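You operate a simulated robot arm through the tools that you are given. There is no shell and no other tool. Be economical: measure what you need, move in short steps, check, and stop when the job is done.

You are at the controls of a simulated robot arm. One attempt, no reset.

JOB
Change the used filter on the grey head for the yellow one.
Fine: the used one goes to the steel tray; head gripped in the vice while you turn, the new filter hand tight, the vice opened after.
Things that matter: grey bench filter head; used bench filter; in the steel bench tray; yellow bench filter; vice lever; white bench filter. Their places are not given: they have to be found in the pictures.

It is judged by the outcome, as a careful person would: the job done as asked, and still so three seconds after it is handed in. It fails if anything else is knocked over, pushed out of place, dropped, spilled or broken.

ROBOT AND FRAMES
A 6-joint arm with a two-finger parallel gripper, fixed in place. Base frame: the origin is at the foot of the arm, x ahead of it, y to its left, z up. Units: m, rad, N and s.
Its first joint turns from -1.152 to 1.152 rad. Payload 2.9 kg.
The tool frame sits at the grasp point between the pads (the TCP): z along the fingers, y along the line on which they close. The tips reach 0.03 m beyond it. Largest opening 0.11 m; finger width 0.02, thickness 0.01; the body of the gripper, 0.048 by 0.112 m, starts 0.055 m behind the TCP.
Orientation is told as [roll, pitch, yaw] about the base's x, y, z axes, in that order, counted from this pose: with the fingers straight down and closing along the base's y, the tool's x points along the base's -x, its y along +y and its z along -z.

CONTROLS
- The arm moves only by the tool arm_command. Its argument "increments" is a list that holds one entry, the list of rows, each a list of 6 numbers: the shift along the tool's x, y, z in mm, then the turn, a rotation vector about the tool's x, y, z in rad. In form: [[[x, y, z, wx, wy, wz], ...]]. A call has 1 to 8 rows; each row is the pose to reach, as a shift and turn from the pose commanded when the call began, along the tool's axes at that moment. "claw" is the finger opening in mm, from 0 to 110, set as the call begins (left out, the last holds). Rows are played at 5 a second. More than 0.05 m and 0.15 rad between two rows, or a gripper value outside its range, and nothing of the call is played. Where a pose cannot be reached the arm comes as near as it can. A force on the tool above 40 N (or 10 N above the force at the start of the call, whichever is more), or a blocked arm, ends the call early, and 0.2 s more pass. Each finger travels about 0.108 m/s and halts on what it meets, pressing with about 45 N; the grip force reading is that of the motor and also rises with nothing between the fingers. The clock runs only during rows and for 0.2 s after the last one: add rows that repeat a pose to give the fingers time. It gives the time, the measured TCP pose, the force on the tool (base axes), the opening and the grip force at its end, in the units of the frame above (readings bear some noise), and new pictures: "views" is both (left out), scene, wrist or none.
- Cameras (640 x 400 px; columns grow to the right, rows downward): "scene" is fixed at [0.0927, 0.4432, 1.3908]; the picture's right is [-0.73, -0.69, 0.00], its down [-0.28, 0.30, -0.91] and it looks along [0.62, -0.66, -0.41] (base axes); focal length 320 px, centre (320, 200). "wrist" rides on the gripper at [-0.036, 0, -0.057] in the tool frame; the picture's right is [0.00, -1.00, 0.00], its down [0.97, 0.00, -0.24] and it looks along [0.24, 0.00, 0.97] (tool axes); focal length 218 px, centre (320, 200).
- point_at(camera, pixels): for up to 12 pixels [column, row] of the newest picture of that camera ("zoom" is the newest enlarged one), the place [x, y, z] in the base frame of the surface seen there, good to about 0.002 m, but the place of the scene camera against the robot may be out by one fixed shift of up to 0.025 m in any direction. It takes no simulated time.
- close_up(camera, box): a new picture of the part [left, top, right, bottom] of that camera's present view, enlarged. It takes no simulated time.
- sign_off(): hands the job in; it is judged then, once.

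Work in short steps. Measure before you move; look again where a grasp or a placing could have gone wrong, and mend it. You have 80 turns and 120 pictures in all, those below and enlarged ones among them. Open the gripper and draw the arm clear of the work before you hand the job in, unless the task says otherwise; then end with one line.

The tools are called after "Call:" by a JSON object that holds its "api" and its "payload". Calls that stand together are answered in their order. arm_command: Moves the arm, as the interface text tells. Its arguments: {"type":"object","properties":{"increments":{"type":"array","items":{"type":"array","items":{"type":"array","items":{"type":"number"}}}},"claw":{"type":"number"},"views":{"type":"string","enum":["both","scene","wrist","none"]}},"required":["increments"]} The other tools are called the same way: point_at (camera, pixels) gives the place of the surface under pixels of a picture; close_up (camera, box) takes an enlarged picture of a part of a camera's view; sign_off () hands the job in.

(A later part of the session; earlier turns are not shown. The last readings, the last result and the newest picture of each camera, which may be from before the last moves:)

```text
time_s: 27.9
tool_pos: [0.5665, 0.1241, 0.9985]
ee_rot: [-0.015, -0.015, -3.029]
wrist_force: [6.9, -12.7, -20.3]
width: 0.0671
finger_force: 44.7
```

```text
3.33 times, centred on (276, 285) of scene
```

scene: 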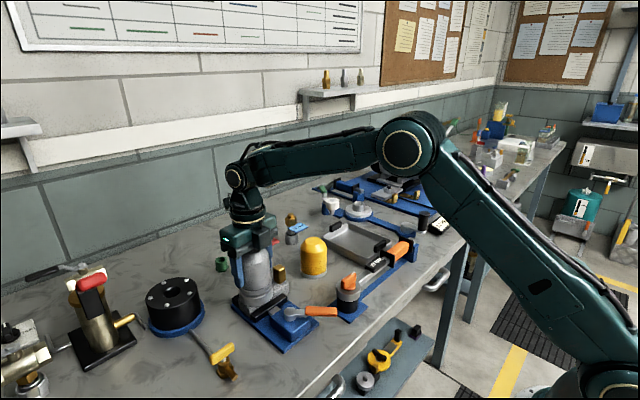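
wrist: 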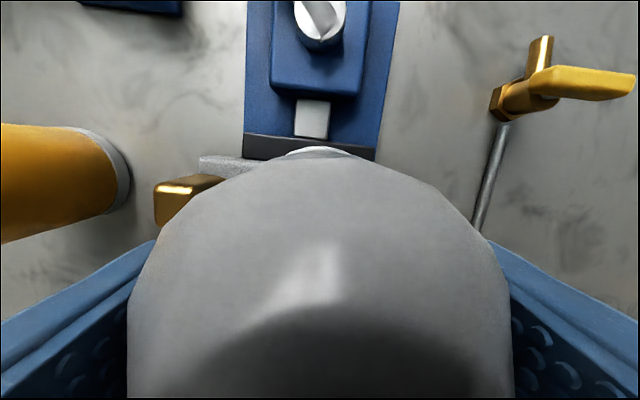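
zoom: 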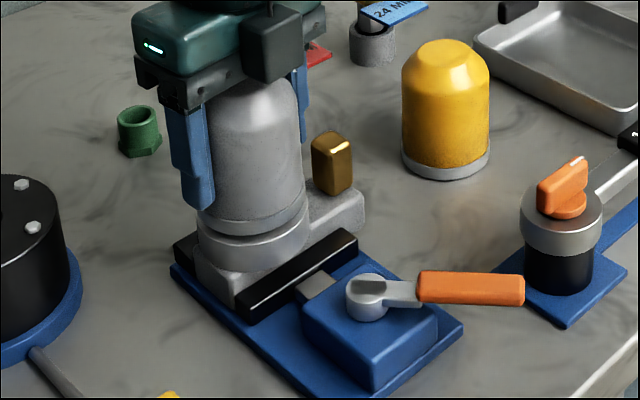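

Still threaded (z held, −20 N). I release, level the tool, and rewind CW by about 6 rad for a second bite.

Call:
{"api": "arm_command", "payload": {"increments": [[[0, 0, 0, 0, 0, 0], [0, 0, 0, -0.015, 0.015, 0.05], [0, 0, 0, -0.015, 0.015, 0.05]]], "claw": 96, "views": "wrist"}}

Call:
{"api": "close_up", "payload": {"camera": "scene", "box": [220, 225, 332, 345]}}

Call:
{"api": "arm_command", "payload": {"increments": [[[0, 0, 0, 0, 0, 0.149], [0, 0, 0, 0, 0, 0.298], [0, 0, 0, 0, 0, 0.447], [0, 0, 0, 0, 0, 0.596], [0, 0, 0, 0, 0, 0.745], [0, 0, 0, 0, 0, 0.894], [0, 0, 0, 0, 0, 1.043], [0, 0, 0, 0, 0, 1.19]]], "views": "none"}}

Call:
{"api": "arm_command", "payload": {"increments": [[[0, 0, 0, 0, 0, 0.149], [0, 0, 0, 0, 0, 0.298], [0, 0, 0, 0, 0, 0.447], [0, 0, 0, 0, 0, 0.596], [0, 0, 0, 0, 0, 0.745], [0, 0, 0, 0, 0, 0.894], [0, 0, 0, 0, 0, 1.043], [0, 0, 0, 0, 0, 1.19]]], "views": "none"}}

Call:
{"api": "arm_command", "payload": {"increments": [[[0, 0, 0, 0, 0, 0.149], [0, 0, 0, 0, 0, 0.298], [0, 0, 0, 0, 0, 0.447], [0, 0, 0, 0, 0, 0.596], [0, 0, 0, 0, 0, 0.745], [0, 0, 0, 0, 0, 0.894], [0, 0, 0, 0, 0, 1.043], [0, 0, 0, 0, 0, 1.19]]], "views": "none"}}

Call:
{"api": "arm_command", "payload": {"increments": [[[0, 0, 0, 0, 0, 0.149], [0, 0, 0, 0, 0, 0.298], [0, 0, 0, 0, 0, 0.447], [0, 0, 0, 0, 0, 0.596], [0, 0, 0, 0, 0, 0.745], [0, 0, 0, 0, 0, 0.894], [0, 0, 0, 0, 0, 1.043], [0, 0, 0, 0, 0, 1.19]]], "views": "none"}}

Call:
{"api": "arm_command", "payload": {"increments": [[[0, 0, 0, 0, 0, 0.149], [0, 0, 0, 0, 0, 0.298], [0, 0, 0, 0, 0, 0.447], [0, 0, 0, 0, 0, 0.596], [0, 0, 0, 0, 0, 0.745], [0, 0, 0, 0, 0, 0.894], [0, 0, 0, 0, 0, 1.043], [0, 0, 0, 0, 0, 1.19]]], "views": "both"}}

```text
time_s: 28.7
tool_pos: [0.5664, 0.1271, 1.002]
ee_rot: [0.004, 0.005, -3.076]
wrist_force: [0.4, -0.1, 0.3]
width: 0.0962
finger_force: 0.0
```

wrist: 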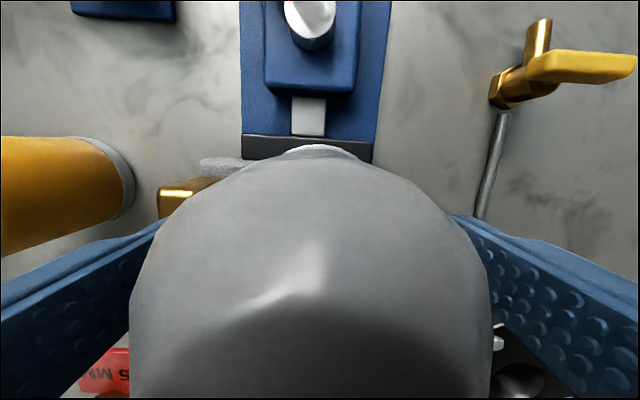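

```text
3.33 times, centred on (276, 285) of scene
```

zoom: 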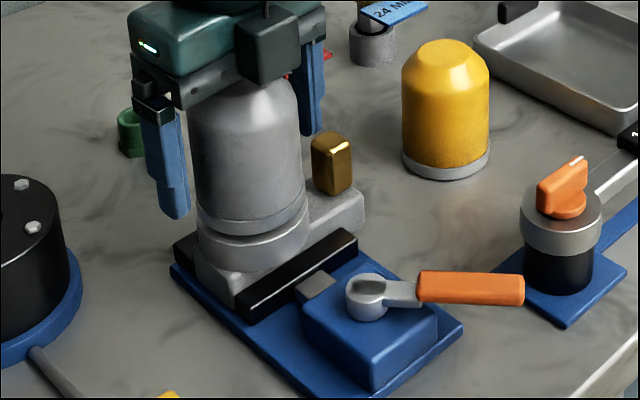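

```text
time_s: 30.5
tool_pos: [0.5652, 0.1262, 1.0007]
ee_rot: [-0.004, 0.003, 2.015]
wrist_force: [-0.2, 0.6, 0.7]
width: 0.0962
finger_force: 0.0
```

```text
time_s: 32.3
tool_pos: [0.5654, 0.1265, 1.0021]
ee_rot: [-0.004, -0.002, 0.823]
wrist_force: [-0.8, -0.2, 0.4]
width: 0.096
finger_force: 0.0
```

```text
time_s: 34.1
tool_pos: [0.5646, 0.1253, 1.0015]
ee_rot: [0.0, -0.004, -0.367]
wrist_force: [0.2, 0.2, 0.9]
width: 0.0961
finger_force: 0.0
```

```text
time_s: 35.9
tool_pos: [0.5653, 0.1274, 1.0011]
ee_rot: [0.005, -0.002, -1.558]
wrist_force: [-0.6, 0.3, 0.6]
width: 0.0961
finger_force: 0.1
```

```text
time_s: 37.7
tool_pos: [0.5657, 0.1251, 1.002]
ee_rot: [0.005, 0.003, -2.746]
wrist_force: [-0.6, -0.2, 0.1]
width: 0.0959
finger_force: 0.1
```

scene: 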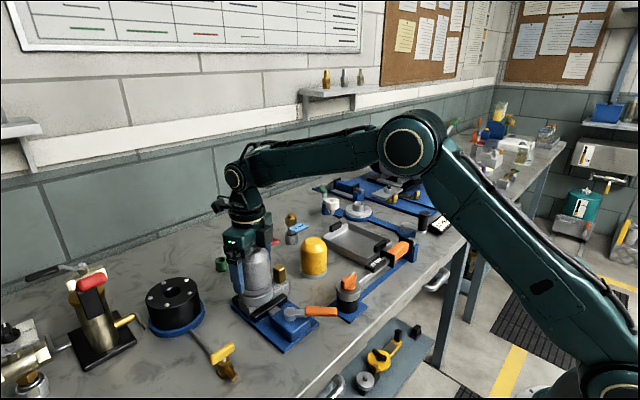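
wrist: 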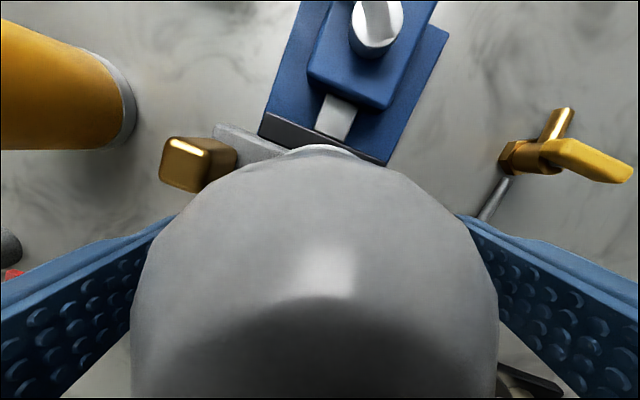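

I measure the filter surface points in the wrist view to recentre before the second grip.

Call:
{"api": "point_at", "payload": {"camera": "wrist", "pixels": [[313, 160], [250, 175], [380, 175], [200, 215], [430, 215], [160, 255], [470, 255], [140, 300], [487, 300], [313, 175]]}}

```text
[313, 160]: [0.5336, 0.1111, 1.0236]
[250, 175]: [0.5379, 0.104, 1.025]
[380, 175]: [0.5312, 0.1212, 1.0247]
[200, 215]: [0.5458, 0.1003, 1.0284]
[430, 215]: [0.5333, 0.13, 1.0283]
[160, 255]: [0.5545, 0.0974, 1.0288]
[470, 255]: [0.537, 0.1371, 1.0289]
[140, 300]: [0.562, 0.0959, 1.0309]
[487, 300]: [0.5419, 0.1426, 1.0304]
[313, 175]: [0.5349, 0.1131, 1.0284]
```

Refined axis is about (0.5646,0.125), so I shift the tool −1.0/+0.8 mm, lower 3 mm, and grip again.

Call:
{"api": "arm_command", "payload": {"increments": [[[-1, 0.8, 3, 0, 0, 0], [-1, 0.8, 3, 0, 0, 0]]], "views": "none"}}

Call:
{"api": "arm_command", "payload": {"increments": [[[0, 0, 0, 0, 0, 0], [0, 0, 0, 0, 0, 0], [0, 0, 0, 0, 0, 0], [0, 0, 0, 0, 0, 0]]], "claw": 40, "views": "none"}}

Call:
{"api": "arm_command", "payload": {"increments": [[[0, 0, 0, 0, 0, -0.149], [0, 0, -0.1, 0, 0, -0.298], [0, 0, -0.2, 0, 0, -0.447], [0, 0, -0.2, 0, 0, -0.596], [0, 0, -0.3, 0, 0, -0.745], [0, 0, -0.3, 0, 0, -0.894], [0, 0, -0.4, 0, 0, -1.043], [0, 0, -0.4, 0, 0, -1.19]]], "views": "none"}}

Call:
{"api": "arm_command", "payload": {"increments": [[[0, 0, 0, 0, 0, -0.149], [0, 0, -0.1, 0, 0, -0.298], [0, 0, -0.2, 0, 0, -0.447], [0, 0, -0.2, 0, 0, -0.596], [0, 0, -0.3, 0, 0, -0.745], [0, 0, -0.3, 0, 0, -0.894], [0, 0, -0.4, 0, 0, -1.043], [0, 0, -0.4, 0, 0, -1.19]]], "views": "scene"}}

```text
time_s: 38.3
tool_pos: [0.565, 0.1245, 0.9988]
ee_rot: [0.004, 0.004, -2.745]
wrist_force: [-0.1, -0.1, -0.4]
width: 0.0957
finger_force: 0.1
```

```text
time_s: 39.3
tool_pos: [0.5652, 0.1242, 0.9975]
ee_rot: [0.002, 0.006, -2.744]
wrist_force: [-0.5, 0.4, 0.3]
width: 0.0672
finger_force: 44.6
```

```text
time_s: 41.1
tool_pos: [0.5647, 0.1256, 0.9984]
ee_rot: [0.003, -0.002, -1.552]
wrist_force: [-0.8, 0.6, -0.4]
width: 0.0668
finger_force: 45.2
```

```text
time_s: 42.9
tool_pos: [0.5639, 0.1245, 0.9983]
ee_rot: [0.001, -0.004, -0.36]
wrist_force: [0.8, 0.2, 0.9]
width: 0.0668
finger_force: 45.2
```

scene: 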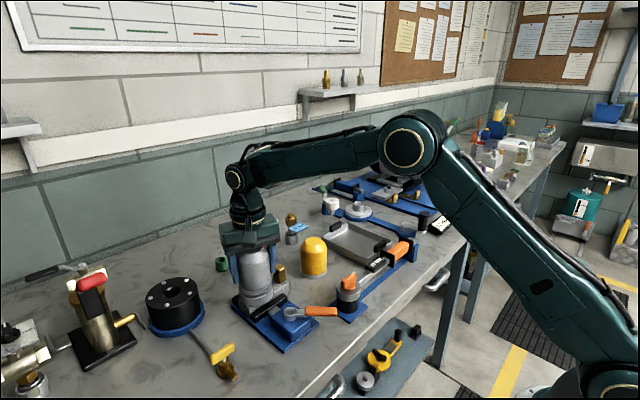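

Forces are now near zero; I test with a 4 mm lift.

Call:
{"api": "arm_command", "payload": {"increments": [[[0, 0, -1, 0, 0, 0], [0, 0, -2, 0, 0, 0], [0, 0, -4, 0, 0, 0], [0, 0, -4, 0, 0, 0]]], "views": "none"}}

Call:
{"api": "close_up", "payload": {"camera": "scene", "box": [220, 225, 332, 345]}}

```text
time_s: 43.9
tool_pos: [0.5645, 0.1243, 1.0027]
ee_rot: [0.001, -0.005, -0.365]
wrist_force: [0.6, 0.2, -3.4]
width: 0.0668
finger_force: 44.8
```

```text
3.33 times, centred on (276, 285) of scene
```

zoom: 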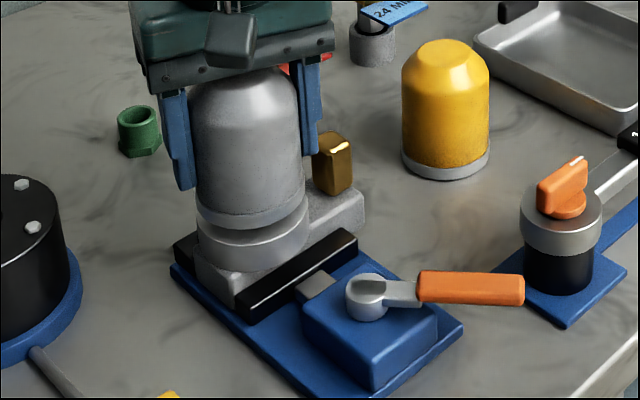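

Free: Fz −3.4 N is the filter's weight. I lift 120 mm straight up, then carry it over the yellow filter to above the tray (0.557,−0.237).

Call:
{"api": "arm_command", "payload": {"increments": [[[0, 0, -15, 0, 0, 0], [0, 0, -40, 0, 0, 0], [0, 0, -70, 0, 0, 0], [0, 0, -100, 0, 0, 0], [0, 0, -120, 0, 0, 0], [0, 0, -120, 0, 0, 0]]], "views": "scene"}}

Call:
{"api": "close_up", "payload": {"camera": "scene", "box": [210, 190, 340, 345]}}

```text
time_s: 45.3
tool_pos: [0.5634, 0.1249, 1.1229]
ee_rot: [0.002, -0.003, -0.362]
wrist_force: [-0.1, 0.3, -3.8]
width: 0.0666
finger_force: 44.4
```

scene: 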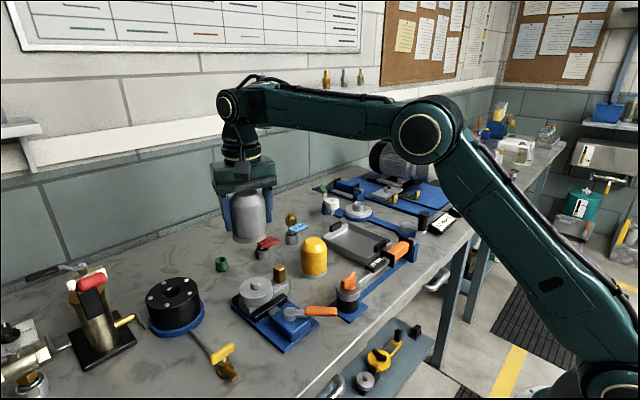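

```text
2.58 times, centred on (275, 268) of scene
```

zoom: 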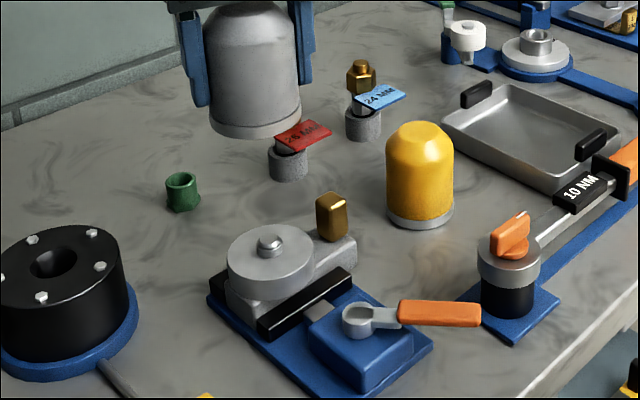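

The head now shows its threaded stub. I measure the stub and plate, then carry the used filter across to the tray.

Call:
{"api": "point_at", "payload": {"camera": "zoom", "pixels": [[270, 241], [270, 233], [245, 255], [270, 278], [229, 255], [312, 255], [270, 265]]}}

Call:
{"api": "arm_command", "payload": {"increments": [[[-15, -42, 0, 0, 0, 0.14], [-31, -85, 0, 0, 0, 0.28], [-46, -128, 0, 0, 0, 0.42], [-61, -170, 0, 0, 0, 0.56], [-76, -213, 0, 0, 0, 0.7], [-92, -255, 0, 0, 0, 0.84], [-107, -298, 0, 0, 0, 0.98], [-122, -340, 0, 0, 0, 1.12]]]}}

```text
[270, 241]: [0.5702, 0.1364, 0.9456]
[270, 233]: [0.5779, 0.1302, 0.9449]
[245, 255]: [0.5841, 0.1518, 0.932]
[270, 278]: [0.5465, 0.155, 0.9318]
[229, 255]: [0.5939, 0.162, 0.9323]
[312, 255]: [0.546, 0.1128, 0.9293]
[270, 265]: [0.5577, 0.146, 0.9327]
```

```text
time_s: 47.1
tool_pos: [0.557, -0.2367, 1.1233]
ee_rot: [0.003, -0.002, -1.486]
wrist_force: [-0.3, -1.0, -3.6]
width: 0.0667
finger_force: 44.4
```

scene: 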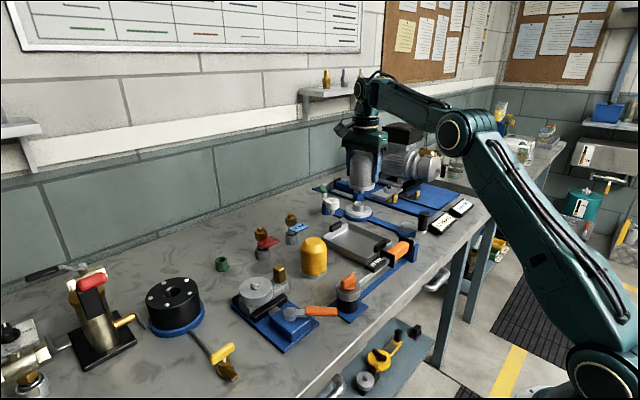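
wrist: 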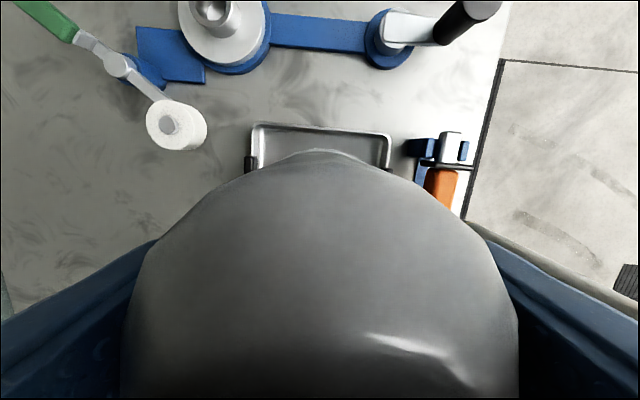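

Over the tray. I measure its rim (cols 250–393, row ~128) to verify centring.

Call:
{"api": "point_at", "payload": {"camera": "wrist", "pixels": [[252, 128], [260, 135], [320, 128], [391, 136], [384, 140], [320, 140], [253, 165], [391, 165]]}}

Call:
{"api": "close_up", "payload": {"camera": "wrist", "box": [230, 110, 410, 200]}}

Call:
{"api": "point_at", "payload": {"camera": "scene", "pixels": [[355, 222], [324, 242], [378, 270], [390, 245], [356, 247], [313, 241]]}}

```text
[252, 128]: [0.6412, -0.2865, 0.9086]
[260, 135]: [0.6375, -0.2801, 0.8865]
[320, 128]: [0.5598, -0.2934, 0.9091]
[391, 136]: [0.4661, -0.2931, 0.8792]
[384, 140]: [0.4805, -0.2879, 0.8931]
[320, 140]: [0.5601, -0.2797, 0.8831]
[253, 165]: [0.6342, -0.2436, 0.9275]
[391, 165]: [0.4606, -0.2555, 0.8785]
```

```text
3.56 times, centred on (320, 155) of wrist
```

zoom: 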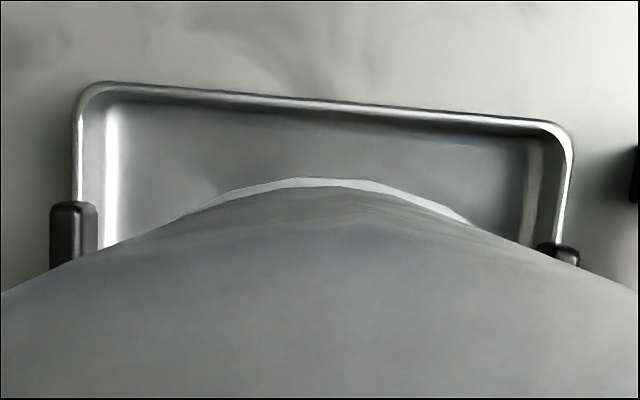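

```text
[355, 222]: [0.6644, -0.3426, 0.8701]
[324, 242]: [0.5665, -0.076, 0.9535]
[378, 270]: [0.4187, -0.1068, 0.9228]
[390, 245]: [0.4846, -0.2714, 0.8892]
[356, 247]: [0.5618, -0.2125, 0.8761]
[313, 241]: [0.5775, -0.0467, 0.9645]
```

Tray interior spans y −0.173…−0.291 at x≈0.557, floor z≈0.884. I centre at y −0.232 and descend to just above the floor.

Call:
{"api": "arm_command", "payload": {"increments": [[[4.5, 0, 40, 0, 0, 0.04], [4.5, 0, 80, 0, 0, 0.08], [4.5, 0, 120, 0, 0, 0.08], [4.5, 0, 150, 0, 0, 0.08], [4.5, 0, 170, 0, 0, 0.08], [4.5, 0, 176, 0, 0, 0.08], [4.5, 0, 176, 0, 0, 0.08]]], "views": "scene"}}

Call:
{"api": "close_up", "payload": {"camera": "scene", "box": [290, 170, 450, 290]}}

```text
time_s: 48.7
tool_pos: [0.558, -0.2324, 0.9473]
ee_rot: [0.004, -0.001, -1.564]
wrist_force: [-0.4, 1.0, -3.0]
width: 0.0666
finger_force: 44.7
```

scene: 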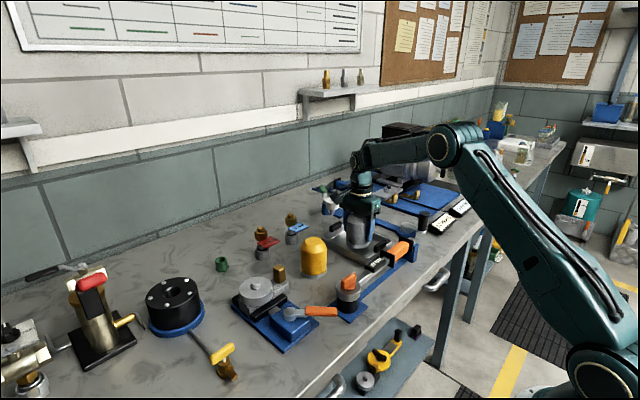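

```text
3.33 times, centred on (370, 230) of scene
```

zoom: 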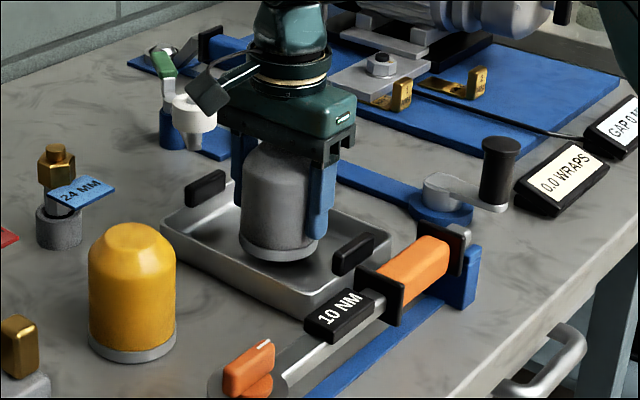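

Just above the floor of the tray. I lower in small steps until contact shows in Fz.

Call:
{"api": "arm_command", "payload": {"increments": [[[0, 0, 2, 0, 0, 0], [0, 0, 4, 0, 0, 0], [0, 0, 5, 0, 0, 0], [0, 0, 6, 0, 0, 0], [0, 0, 6, 0, 0, 0]]], "views": "none"}}

```text
time_s: 49.9
tool_pos: [0.5578, -0.233, 0.9423]
ee_rot: [0.003, -0.002, -1.564]
wrist_force: [1.2, 0.8, -3.2]
width: 0.0668
finger_force: 44.7
```

Call:
{"api": "arm_command", "payload": {"increments": [[[0, 0, 1, 0, 0, 0], [0, 0, 2, 0, 0, 0], [0, 0, 3, 0, 0, 0], [0, 0, 3, 0, 0, 0]]], "views": "none"}}

Call:
{"api": "close_up", "payload": {"camera": "scene", "box": [330, 200, 410, 260]}}

```text
time_s: 50.9
tool_pos: [0.5569, -0.232, 0.9389]
ee_rot: [0.004, -0.001, -1.563]
wrist_force: [-1.0, 0.6, -3.2]
width: 0.0666
finger_force: 45.2
```

```text
6.67 times, centred on (370, 230) of scene
```

zoom: 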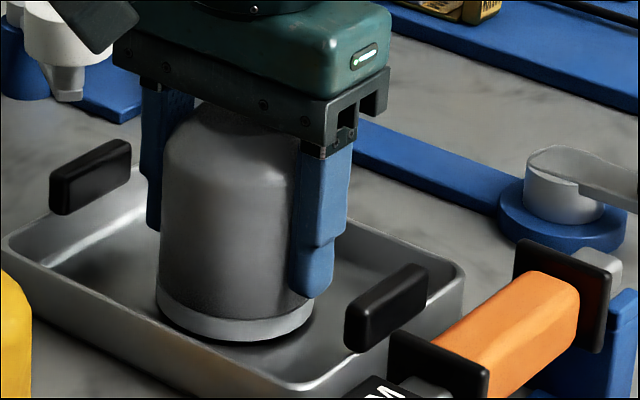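

Still ~2–3 mm above the floor. I lower a bit more, watching Fz.

Call:
{"api": "arm_command", "payload": {"increments": [[[0, 0, 1, 0, 0, 0], [0, 0, 2, 0, 0, 0], [0, 0, 2.5, 0, 0, 0], [0, 0, 2.5, 0, 0, 0]]], "views": "none"}}

```text
time_s: 51.9
tool_pos: [0.5576, -0.2315, 0.9372]
ee_rot: [0.005, -0.002, -1.565]
wrist_force: [-0.2, 0.3, 0.0]
width: 0.0666
finger_force: 44.7
```

Touchdown (Fz 0). I open to 86 mm and lift straight up.

Call:
{"api": "arm_command", "payload": {"increments": [[[0, 0, 0, 0, 0, 0], [0, 0, 0, 0, 0, 0], [0, 0, -20, 0, 0, 0], [0, 0, -60, 0, 0, 0], [0, 0, -100, 0, 0, 0], [0, 0, -140, 0, 0, 0], [0, 0, -180, 0, 0, 0], [0, 0, -220, 0, 0, 0]]], "claw": 86}}

```text
time_s: 53.7
tool_pos: [0.5553, -0.2327, 1.1574]
ee_rot: [0.004, -0.004, -1.564]
wrist_force: [1.0, -0.3, -0.5]
width: 0.086
finger_force: 0.1
```

scene: 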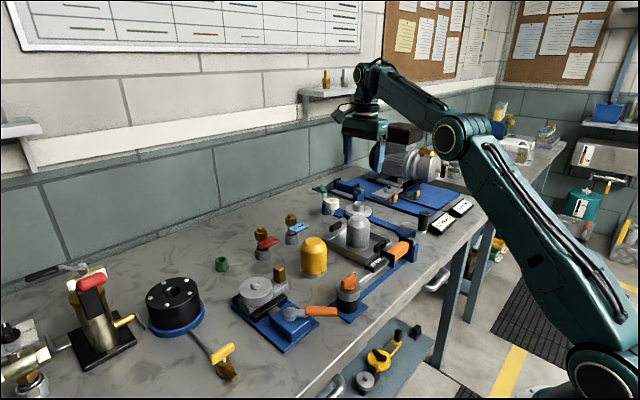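
wrist: 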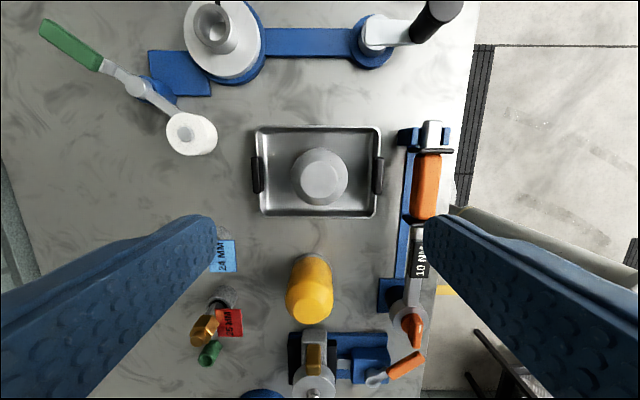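

The used filter stands upright in the tray. Next I move above the yellow filter while winding yaw positive (CCW) so there is room to tighten CW.

Call:
{"api": "arm_command", "payload": {"increments": [[[22, 2, 0, 0, 0, -0.149], [44, 4, 0, 0, 0, -0.298], [66, 6, 0, 0, 0, -0.447], [88, 8, 0, 0, 0, -0.596], [110, 10, 0, 0, 0, -0.745], [132, 12, 0, 0, 0, -0.894], [155, 14, 0, 0, 0, -1.043], [177, 15, 0, 0, 0, -1.19]]], "views": "none", "claw": 100}}

Call:
{"api": "arm_command", "payload": {"increments": [[[0, 0, 0, 0, 0, -0.12], [0, 0, 0, 0, 0, -0.24], [0, 0, 0, 0, 0, -0.374], [0, 0, 0, 0, 0, -0.374], [0, 0, 0, 0, 0, -0.374]]], "views": "wrist"}}

```text
time_s: 55.5
tool_pos: [0.5689, -0.054, 1.1561]
ee_rot: [-0.001, -0.006, -0.371]
wrist_force: [0.1, 0.8, -0.4]
width: 0.1001
finger_force: 0.0
```

```text
time_s: 56.7
tool_pos: [0.5709, -0.0549, 1.155]
ee_rot: [-0.001, -0.004, 0.0]
wrist_force: [0.5, -0.5, 0.0]
width: 0.0999
finger_force: 0.1
```

wrist: 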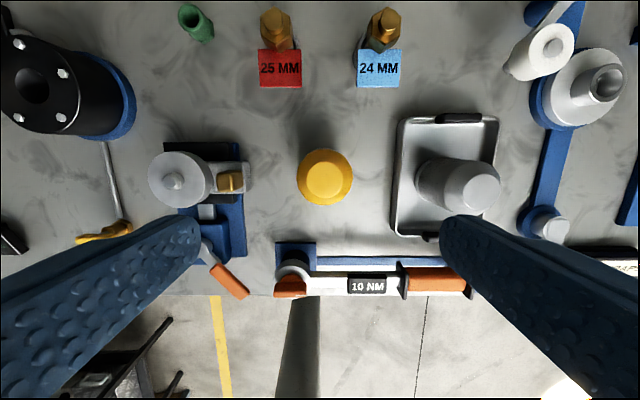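

I measure the yellow rim and the head stub (wrist ≈(173,180)).

Call:
{"api": "close_up", "payload": {"camera": "wrist", "box": [140, 130, 360, 230]}}

Call:
{"api": "point_at", "payload": {"camera": "wrist", "pixels": [[299, 177], [301, 177], [351, 177], [349, 177], [325, 151], [325, 153], [325, 203], [325, 201], [308, 160], [342, 160], [308, 195], [342, 195]]}}

Call:
{"api": "point_at", "payload": {"camera": "wrist", "pixels": [[173, 181], [165, 181], [181, 181], [173, 173], [173, 188], [151, 180], [207, 180], [173, 153], [173, 204], [160, 165], [190, 165], [190, 195]]}}

```text
2.91 times, centred on (250, 180) of wrist
```

zoom: 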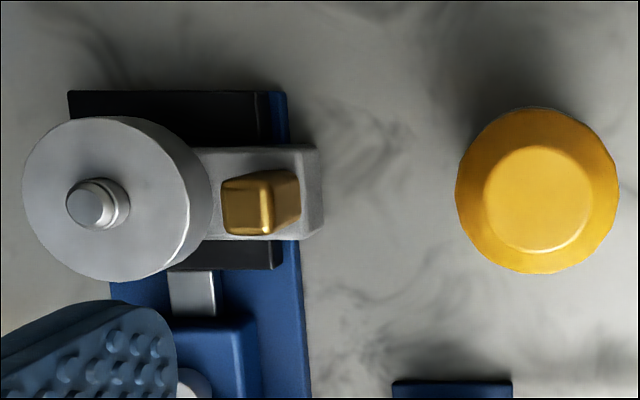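

```text
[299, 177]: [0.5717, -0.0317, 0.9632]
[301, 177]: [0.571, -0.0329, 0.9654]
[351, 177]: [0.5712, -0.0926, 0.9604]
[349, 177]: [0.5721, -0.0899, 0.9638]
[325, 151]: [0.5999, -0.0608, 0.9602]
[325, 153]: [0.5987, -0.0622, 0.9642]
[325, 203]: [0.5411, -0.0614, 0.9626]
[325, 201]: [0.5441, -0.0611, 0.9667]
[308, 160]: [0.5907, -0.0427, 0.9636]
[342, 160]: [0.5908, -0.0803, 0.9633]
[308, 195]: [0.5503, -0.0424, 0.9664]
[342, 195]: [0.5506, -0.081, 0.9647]
```

```text
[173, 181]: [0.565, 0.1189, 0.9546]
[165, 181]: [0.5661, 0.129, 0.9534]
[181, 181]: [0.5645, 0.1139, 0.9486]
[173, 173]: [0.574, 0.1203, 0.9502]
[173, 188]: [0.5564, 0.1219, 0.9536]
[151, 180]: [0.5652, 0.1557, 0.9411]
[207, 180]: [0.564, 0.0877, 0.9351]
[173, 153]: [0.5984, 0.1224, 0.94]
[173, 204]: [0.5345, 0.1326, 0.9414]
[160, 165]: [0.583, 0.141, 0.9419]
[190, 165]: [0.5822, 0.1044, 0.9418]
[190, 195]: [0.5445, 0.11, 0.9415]
```

I refine the stub and head disc centres on the enlarged picture.

Call:
{"api": "point_at", "payload": {"camera": "zoom", "pixels": [[70, 203], [108, 203], [90, 184], [90, 224], [26, 200], [184, 200], [187, 200], [107, 120], [107, 276], [45, 150], [160, 255], [160, 145]]}}

```text
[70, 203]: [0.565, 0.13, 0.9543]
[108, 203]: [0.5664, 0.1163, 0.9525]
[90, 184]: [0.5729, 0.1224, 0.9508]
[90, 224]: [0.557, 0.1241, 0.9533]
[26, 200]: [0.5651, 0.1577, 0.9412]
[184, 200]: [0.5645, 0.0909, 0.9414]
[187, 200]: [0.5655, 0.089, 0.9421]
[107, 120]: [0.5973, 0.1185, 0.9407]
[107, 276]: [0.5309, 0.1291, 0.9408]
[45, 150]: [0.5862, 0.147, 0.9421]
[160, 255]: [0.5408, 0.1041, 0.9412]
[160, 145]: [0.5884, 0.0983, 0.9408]
```

Yellow axis (0.5704,−0.0608); head/stub axis ≈(0.5646,0.124), seat z 0.941, stub top 0.9545. I correct the position, wind to yaw ≈+2.7 above the yellow filter.

Call:
{"api": "arm_command", "payload": {"increments": [[[0.8, -5.5, 0, 0, 0, -0.149], [0.8, -5.5, 0, 0, 0, -0.298], [0.8, -5.5, 0, 0, 0, -0.447], [0.8, -5.5, 0, 0, 0, -0.596], [0.8, -5.5, 0, 0, 0, -0.745], [0.8, -5.5, 0, 0, 0, -0.894], [0.8, -5.5, 0, 0, 0, -1.043], [0.8, -5.5, 0, 0, 0, -1.19]]], "views": "none"}}

Call:
{"api": "arm_command", "payload": {"increments": [[[0, 0, 10, 0, 0, -0.149], [0, 0, 20, 0, 0, -0.298], [0, 0, 30, 0, 0, -0.447], [0, 0, 40, 0, 0, -0.596], [0, 0, 50, 0, 0, -0.745], [0, 0, 60, 0, 0, -0.894], [0, 0, 70, 0, 0, -1.043], [0, 0, 80, 0, 0, -1.19]]], "views": "none"}}

Call:
{"api": "arm_command", "payload": {"increments": [[[0, 0, 10, 0, 0, -0.15], [0, 0, 20, 0, 0, -0.3], [0, 0, 25, 0, 0, -0.32], [0, 0, 25, 0, 0, -0.32]]], "views": "both"}}

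```text
time_s: 58.5
tool_pos: [0.5704, -0.06, 1.1553]
ee_rot: [-0.004, 0.0, 1.193]
wrist_force: [0.0, 0.1, -0.7]
width: 0.0999
finger_force: 0.0
```

```text
time_s: 60.3
tool_pos: [0.5746, -0.0604, 1.0775]
ee_rot: [0.002, 0.001, 2.383]
wrist_force: [-0.2, -0.6, 0.0]
width: 0.0997
finger_force: 0.0
out of reach, approached as far as the arm can: row 8
```

```text
time_s: 61.3
tool_pos: [0.5853, -0.0606, 1.0588]
ee_rot: [0.001, 0.0, 2.701]
wrist_force: [-0.5, 1.0, 0.7]
width: 0.1
finger_force: 0.0
out of reach, approached as far as the arm can: row 1, 2, 3, 4
```

scene: 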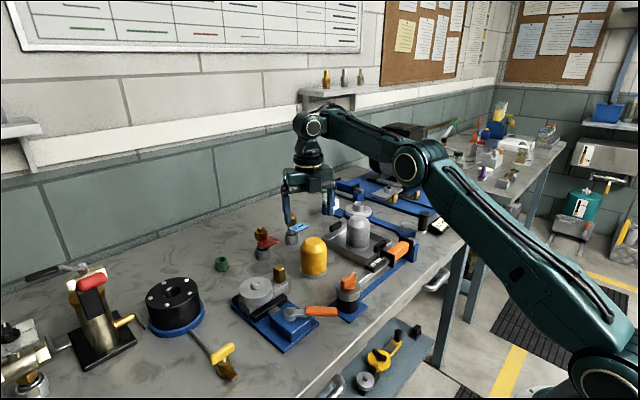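
wrist: 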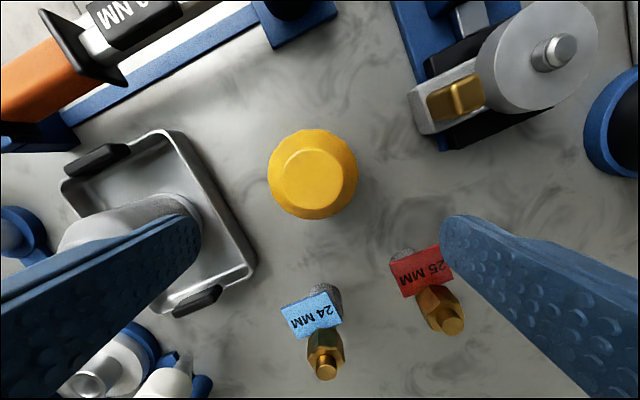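

The joint limit is nearer here (drifted to x 0.585). I back yaw off to about 2.15 and check the position.

Call:
{"api": "arm_command", "payload": {"increments": [[[0, 0, 0, 0, 0, 0.14], [0, 0, 0, 0, 0, 0.28], [0, 0, 0, 0, 0, 0.42], [0, 0, 0, 0, 0, 0.55], [0, 0, 0, 0, 0, 0.55], [0, 0, 0, 0, 0, 0.55]]], "views": "wrist"}}

```text
time_s: 62.7
tool_pos: [0.5851, -0.0621, 1.0598]
ee_rot: [-0.001, 0.003, 2.148]
wrist_force: [0.5, -1.6, -0.3]
width: 0.0999
finger_force: 0.0
```

wrist: 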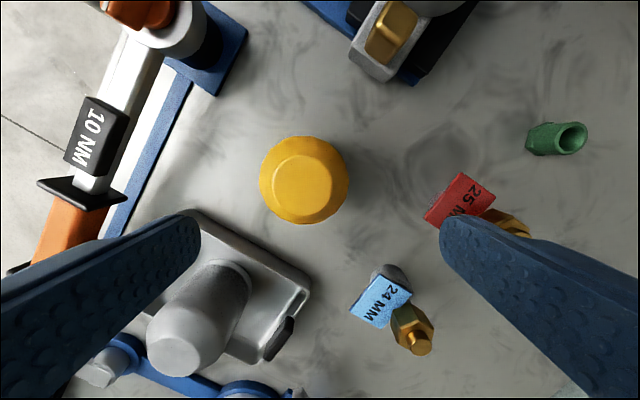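

The commanded pose is now the drifted one. I move back to the yellow axis (base −14.7, +0.5 mm) and verify before descending.

Call:
{"api": "arm_command", "payload": {"increments": [[[-4, 6, 0, 0, 0, 0], [-8.4, 12, 0, 0, 0, 0], [-8.4, 12, 0, 0, 0, 0], [-8.4, 12, 0, 0, 0, 0]]], "views": "wrist"}}

Call:
{"api": "point_at", "payload": {"camera": "wrist", "pixels": [[300, 180], [320, 140], [320, 220], [280, 180], [360, 180]]}}

```text
time_s: 63.7
tool_pos: [0.5813, -0.0626, 1.0659]
ee_rot: [-0.001, 0.002, 2.15]
wrist_force: [-0.4, 0.8, 0.2]
width: 0.0999
finger_force: 0.2
out of reach, approached as far as the arm can: row 1, 2, 3, 4
```

wrist: 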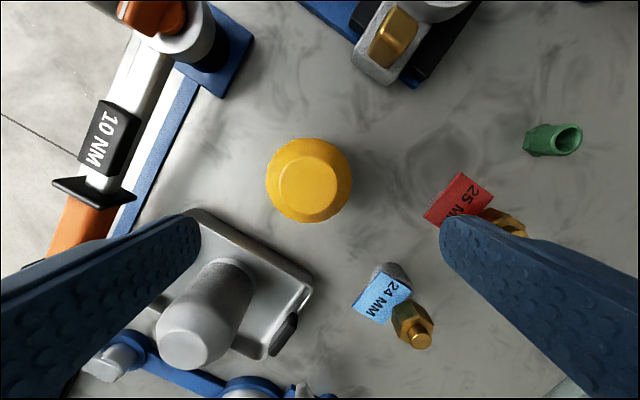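

```text
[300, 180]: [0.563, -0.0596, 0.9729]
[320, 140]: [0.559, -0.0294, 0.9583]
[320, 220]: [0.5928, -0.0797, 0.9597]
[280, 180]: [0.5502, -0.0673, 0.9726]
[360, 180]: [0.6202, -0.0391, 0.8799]
```

Still short in x and z with yaw 2.15, without contact. I test by unwinding yaw to ~1.1 with the position target repeated.

Call:
{"api": "arm_command", "payload": {"increments": [[[0, 0, 0, 0, 0, 0.149], [0, 0, 0, 0, 0, 0.298], [0, 0, 0, 0, 0, 0.447], [0, 0, 0, 0, 0, 0.596], [0, 0, 0, 0, 0, 0.745], [-3, 4, 0, 0, 0, 0.894], [-6, 8.5, 0, 0, 0, 1.043], [-6, 8.5, 0, 0, 0, 1.043]]], "views": "both"}}

```text
time_s: 65.5
tool_pos: [0.5781, -0.0624, 1.0701]
ee_rot: [-0.001, -0.001, 1.105]
wrist_force: [-0.3, 0.4, 0.2]
width: 0.0999
finger_force: 0.1
out of reach, approached as far as the arm can: row 6, 7, 8
```

scene: 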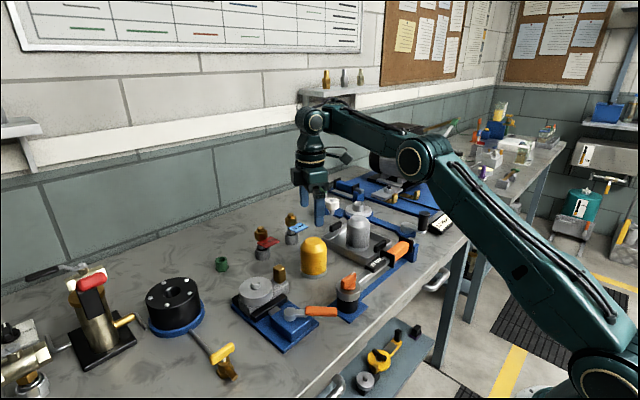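
wrist: 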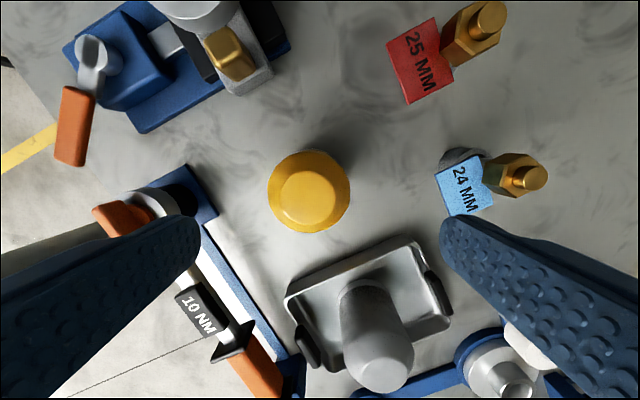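

The limit isn't yaw; it behaves like a stuck solution. I go back up to z≈1.155 at the yellow axis and then descend again straight.

Call:
{"api": "arm_command", "payload": {"increments": [[[0, 0, -30, 0, 0, 0], [0, 0, -60, 0, 0, 0], [0, 0, -85, 0, 0, 0], [0, 4, -85, 0, 0, 0], [-2.1, 7.6, -85, 0, 0, 0], [-2.1, 7.6, -85, 0, 0, 0]]], "views": "none"}}

Call:
{"api": "arm_command", "payload": {"increments": [[[0, 0, 25, 0, 0, 0], [0, 0, 50, 0, 0, 0], [0, 0, 75, 0, 0, 0], [0, 0, 100, 0, 0, 0], [0, 0, 100, 0, 0, 0]]], "views": "scene"}}

```text
time_s: 66.9
tool_pos: [0.5724, -0.0576, 1.1551]
ee_rot: [-0.005, -0.001, 1.106]
wrist_force: [-0.1, 0.8, -0.2]
width: 0.0999
finger_force: 0.1
```

```text
time_s: 68.1
tool_pos: [0.573, -0.0577, 1.0547]
ee_rot: [-0.005, -0.002, 1.107]
wrist_force: [0.7, 1.0, -0.1]
width: 0.0999
finger_force: 0.0
```

scene: 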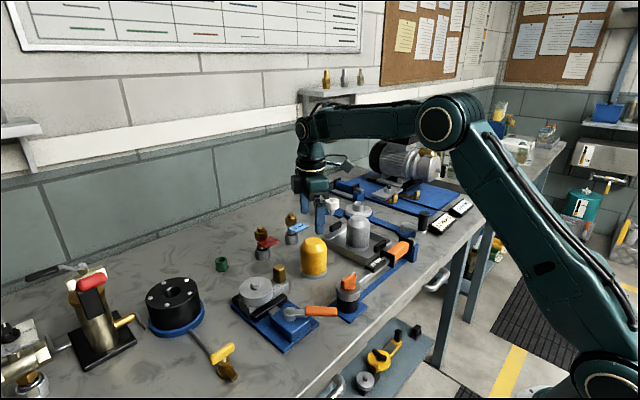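

Now it reaches with the elbow higher. I correct to the yellow axis, level, and descend to z≈0.9315.

Call:
{"api": "arm_command", "payload": {"increments": [[[3.9, 0.9, 0, -0.004, 0.001, 0], [3.9, 0.9, 30, -0.004, 0.001, 0], [3.9, 0.9, 30, -0.004, 0.001, 0]]], "views": "none"}}

Call:
{"api": "arm_command", "payload": {"increments": [[[0, 0, 25, 0, 0, 0], [0, 0, 50, 0, 0, 0], [0, 0, 75, 0, 0, 0], [0, 0, 93, 0, 0, 0], [0, 0, 93, 0, 0, 0]]], "views": "both"}}

```text
time_s: 68.9
tool_pos: [0.5706, -0.0599, 1.0252]
ee_rot: [0.002, 0.0, 1.107]
wrist_force: [-0.2, -0.1, 0.0]
width: 0.0999
finger_force: 0.0
```

```text
time_s: 70.1
tool_pos: [0.5703, -0.0603, 0.9319]
ee_rot: [0.0, 0.001, 1.107]
wrist_force: [-0.1, -0.4, 0.0]
width: 0.1002
finger_force: 0.1
```

scene: 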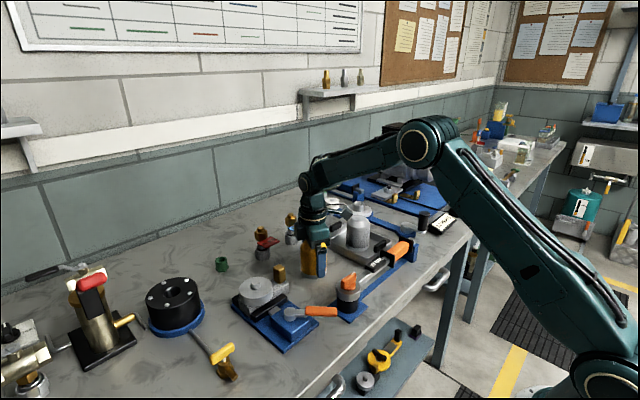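
wrist: 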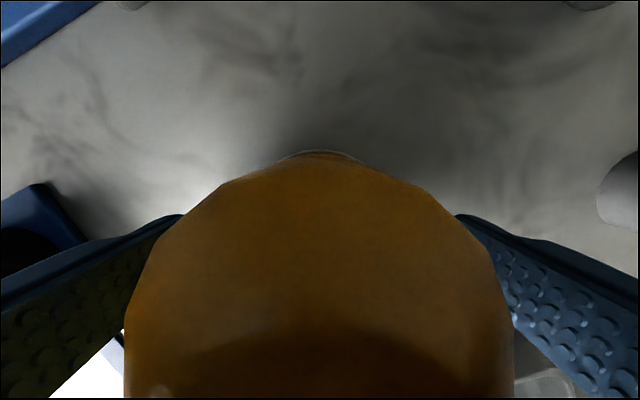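

Centred (edges 126/513). I grip the yellow filter and lift it 200 mm.

Call:
{"api": "arm_command", "payload": {"increments": [[[0, 0, 0, 0, 0, 0], [0, 0, 0, 0, 0, 0], [0, 0, 0, 0, 0, 0], [0, 0, 0, 0, 0, 0]]], "claw": 40, "views": "none"}}

Call:
{"api": "arm_command", "payload": {"increments": [[[0, 0, -10, 0, 0, 0], [0, 0, -40, 0, 0, 0], [0, 0, -75, 0, 0, 0], [0, 0, -110, 0, 0, 0], [0, 0, -140, 0, 0, 0], [0, 0, -170, 0, 0, 0], [0, 0, -170, 0, 0, 0]]], "views": "scene"}}

```text
time_s: 71.1
tool_pos: [0.5704, -0.0603, 0.9325]
ee_rot: [-0.001, 0.001, 1.106]
wrist_force: [-0.9, 0.0, -0.2]
width: 0.0669
finger_force: 45.0
```

```text
time_s: 72.7
tool_pos: [0.571, -0.0601, 1.1025]
ee_rot: [0.001, -0.001, 1.106]
wrist_force: [0.3, -0.6, -2.9]
width: 0.0666
finger_force: 44.1
```

scene: 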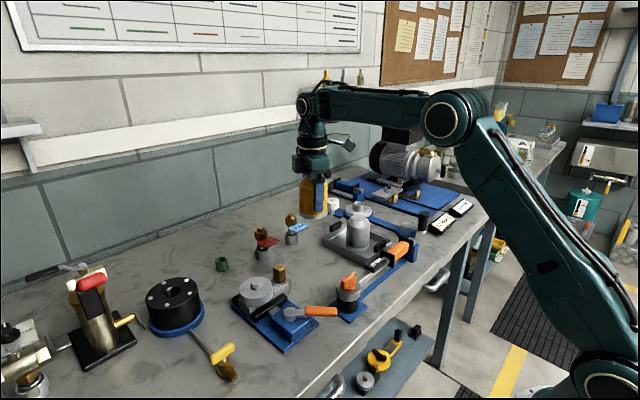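

Held, weight −3 N. I carry it over the head (0.5646,0.1242), winding yaw to ≈2.2.

Call:
{"api": "arm_command", "payload": {"increments": [[[-20, 11, 0, 0, 0, 0], [-41, 22, 0, 0, 0, -0.1], [-61, 33, 0, 0, 0, -0.2], [-81, 44, 0, 0, 0, -0.3], [-101, 55, 0, 0, 0, -0.45], [-122, 66, 0, 0, 0, -0.6], [-142, 77, 0, 0, 0, -0.75], [-162.4, 87.7, 0, 0, 0, -0.9]]], "views": "none"}}

Call:
{"api": "arm_command", "payload": {"increments": [[[0, 0, 0, 0, 0, -0.149], [0, 0, 0, 0, 0, -0.298], [0, 0, 0, 0, 0, -0.447], [0, 0, 0, 0, 0, -0.596], [0, 0, 0, 0, 0, -0.745], [0, 0, 0, 0, 0, -0.85], [0, 0, 0, 0, 0, -0.85]]], "views": "both"}}

```text
time_s: 74.5
tool_pos: [0.5644, 0.1235, 1.1018]
ee_rot: [0.0, 0.0, 2.01]
wrist_force: [0.4, 0.1, -3.3]
width: 0.0665
finger_force: 45.0
```

```text
time_s: 76.1
tool_pos: [0.5643, 0.1241, 1.1022]
ee_rot: [0.001, 0.001, 2.861]
wrist_force: [-0.5, -0.4, -3.2]
width: 0.0666
finger_force: 45.0
```

scene: 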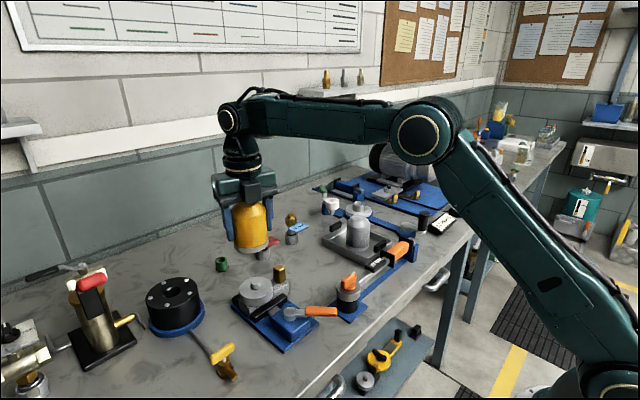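
wrist: 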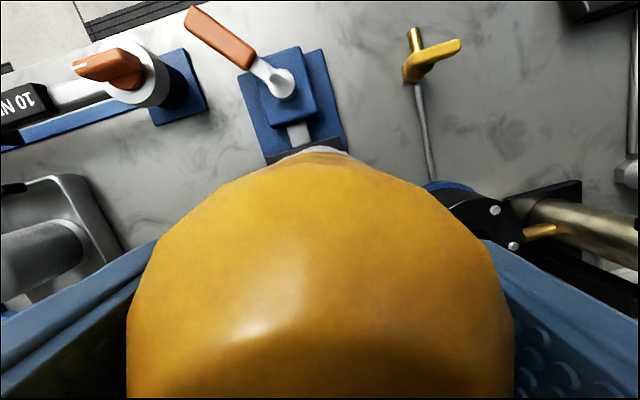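

Positioned over the head at yaw 2.86. I descend to z≈1.012, just above stub contact.

Call:
{"api": "arm_command", "payload": {"increments": [[[0, 0, 30, 0, 0, 0], [0, 0, 60, 0, 0, 0], [0, 0, 80, 0, 0, 0], [0, 0, 90, 0, 0, 0], [0, 0, 90, 0, 0, 0]]], "views": "scene"}}

Call:
{"api": "close_up", "payload": {"camera": "scene", "box": [215, 220, 325, 330]}}

```text
time_s: 77.3
tool_pos: [0.5658, 0.1247, 1.011]
ee_rot: [-0.001, 0.001, 2.857]
wrist_force: [-0.1, -0.1, -3.2]
width: 0.0665
finger_force: 45.1
```

scene: 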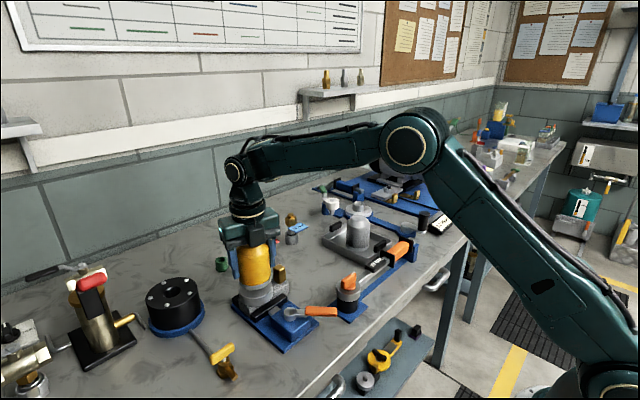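

```text
3.64 times, centred on (270, 275) of scene
```

zoom: 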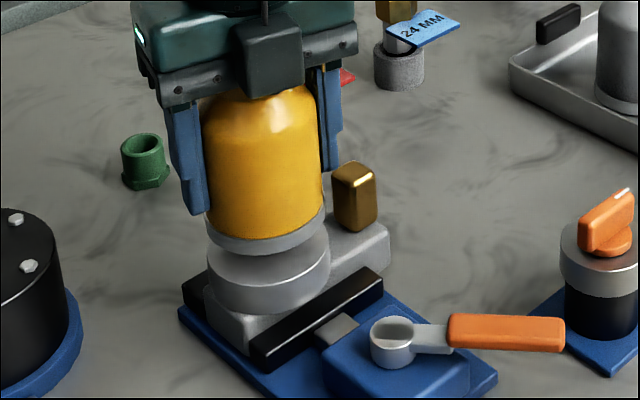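

The filter lines up with the head within ~1 mm. I lower in small steps with the force watched.

Call:
{"api": "arm_command", "payload": {"increments": [[[0, 0, 2, 0, 0, 0], [0, 0, 4, 0, 0, 0], [0, 0, 6, 0, 0, 0], [0, 0, 8, 0, 0, 0], [0, 0, 10, 0, 0, 0], [0, 0, 11, 0, 0, 0], [0, 0, 12, 0, 0, 0], [0, 0, 12, 0, 0, 0]]], "views": "none"}}

```text
time_s: 79.1
tool_pos: [0.564, 0.1245, 0.9996]
ee_rot: [-0.002, 0.0, 2.859]
wrist_force: [-3.4, 6.9, -9.0]
width: 0.0665
finger_force: 44.9
```

Near thread contact. I start turning CW (wz positive) with a slight downward follow.

Call:
{"api": "arm_command", "payload": {"increments": [[[0, 0, 0.2, 0, 0, 0.14], [0, 0, 0.4, 0, 0, 0.28], [0, 0, 0.5, 0, 0, 0.42], [0, 0, 0.6, 0, 0, 0.56], [0, 0, 0.7, 0, 0, 0.7], [0, 0, 0.8, 0, 0, 0.84], [0, 0, 0.9, 0, 0, 0.98], [0, 0, 1, 0, 0, 1.12]]], "views": "none"}}

Call:
{"api": "close_up", "payload": {"camera": "scene", "box": [215, 220, 325, 330]}}

```text
time_s: 80.9
tool_pos: [0.5648, 0.1246, 0.9999]
ee_rot: [-0.001, 0.002, 1.734]
wrist_force: [-1.9, 16.3, -16.0]
width: 0.0666
finger_force: 45.3
```

```text
3.64 times, centred on (270, 275) of scene
```

zoom: 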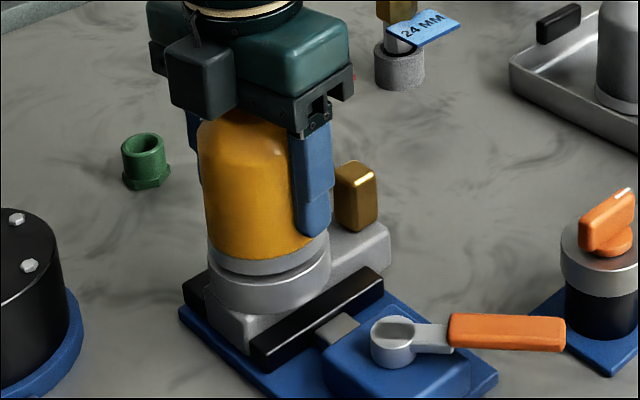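

Fz −16 N means the thread is drawing the filter down: engaged. I follow further down and continue CW.

Call:
{"api": "arm_command", "payload": {"increments": [[[-0.4, 0, 0.5, 0, 0, 0.14], [-0.4, 0, 0.8, 0, 0, 0.28], [-0.4, 0, 1, 0, 0, 0.42], [-0.4, 0, 1.2, 0, 0, 0.56], [-0.4, 0, 1.3, 0, 0, 0.7], [-0.4, 0, 1.4, 0, 0, 0.84], [-0.4, 0, 1.5, 0, 0, 0.98], [-0.4, 0, 1.6, 0, 0, 1.12]]], "views": "none"}}

Call:
{"api": "arm_command", "payload": {"increments": [[[0, 0, 0.1, 0, 0, 0.14], [0, 0, 0.2, 0, 0, 0.28], [0, 0, 0.3, 0, 0, 0.42], [0, 0, 0.3, 0, 0, 0.56], [0, 0, 0.4, 0, 0, 0.7], [0, 0, 0.5, 0, 0, 0.84], [0, 0, 0.6, 0, 0, 0.98], [0, 0, 0.6, 0, 0, 1.12]]], "views": "none"}}

Call:
{"api": "close_up", "payload": {"camera": "scene", "box": [215, 220, 325, 330]}}

```text
time_s: 82.7
tool_pos: [0.5631, 0.1252, 0.9987]
ee_rot: [-0.002, -0.001, 0.615]
wrist_force: [-2.4, 12.5, 5.1]
width: 0.0668
finger_force: 45.2
```

```text
time_s: 84.5
tool_pos: [0.5653, 0.1243, 0.997]
ee_rot: [-0.001, -0.002, -0.507]
wrist_force: [-5.3, 11.3, 7.5]
width: 0.0666
finger_force: 45.5
```

```text
3.64 times, centred on (270, 275) of scene
```

zoom: 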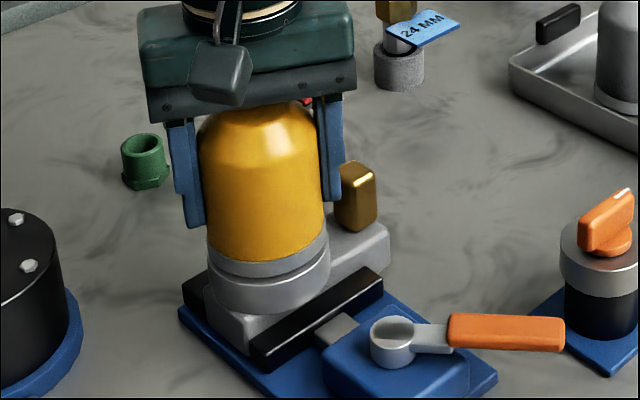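

The gap is closing, forces modest. I continue CW.

Call:
{"api": "arm_command", "payload": {"increments": [[[0, 0, 0, 0, 0, 0.14], [0, 0, 0.1, 0, 0, 0.28], [0, 0, 0.1, 0, 0, 0.42], [0, 0, 0.2, 0, 0, 0.56], [0, 0, 0.3, 0, 0, 0.7], [0, 0, 0.4, 0, 0, 0.84], [0, 0, 0.5, 0, 0, 0.98], [0, 0, 0.5, 0, 0, 1.12]]], "views": "none"}}

Call:
{"api": "arm_command", "payload": {"increments": [[[0, 0, 0, 0, 0, 0.14], [0, 0, 0.1, 0, 0, 0.28], [0, 0, 0.2, 0, 0, 0.42], [0, 0, 0.3, 0, 0, 0.56], [0, 0, 0.4, 0, 0, 0.7], [0, 0, 0.4, 0, 0, 0.84], [0, 0, 0.5, 0, 0, 0.98], [0, 0, 0.5, 0, 0, 1.12]]], "views": "none"}}

Call:
{"api": "close_up", "payload": {"camera": "scene", "box": [215, 220, 325, 330]}}

```text
time_s: 86.3
tool_pos: [0.5656, 0.1252, 0.9971]
ee_rot: [0.004, 0.001, -1.627]
wrist_force: [3.8, 9.5, 7.3]
width: 0.0668
finger_force: 45.0
```

```text
time_s: 88.1
tool_pos: [0.5637, 0.1256, 0.995]
ee_rot: [0.0, -0.002, -2.739]
wrist_force: [0.2, 0.0, -3.1]
width: 0.0653
finger_force: 45.1
```

```text
3.64 times, centred on (270, 275) of scene
```

zoom: 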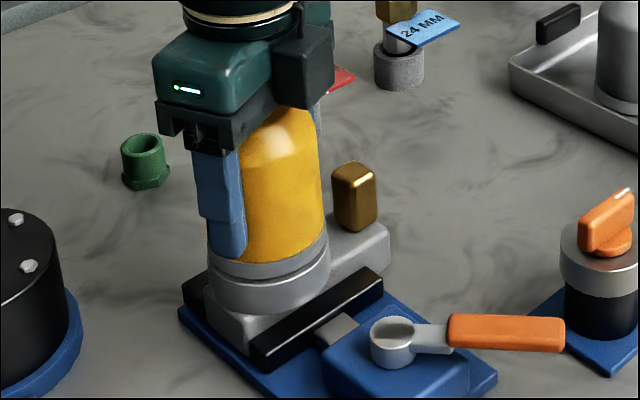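

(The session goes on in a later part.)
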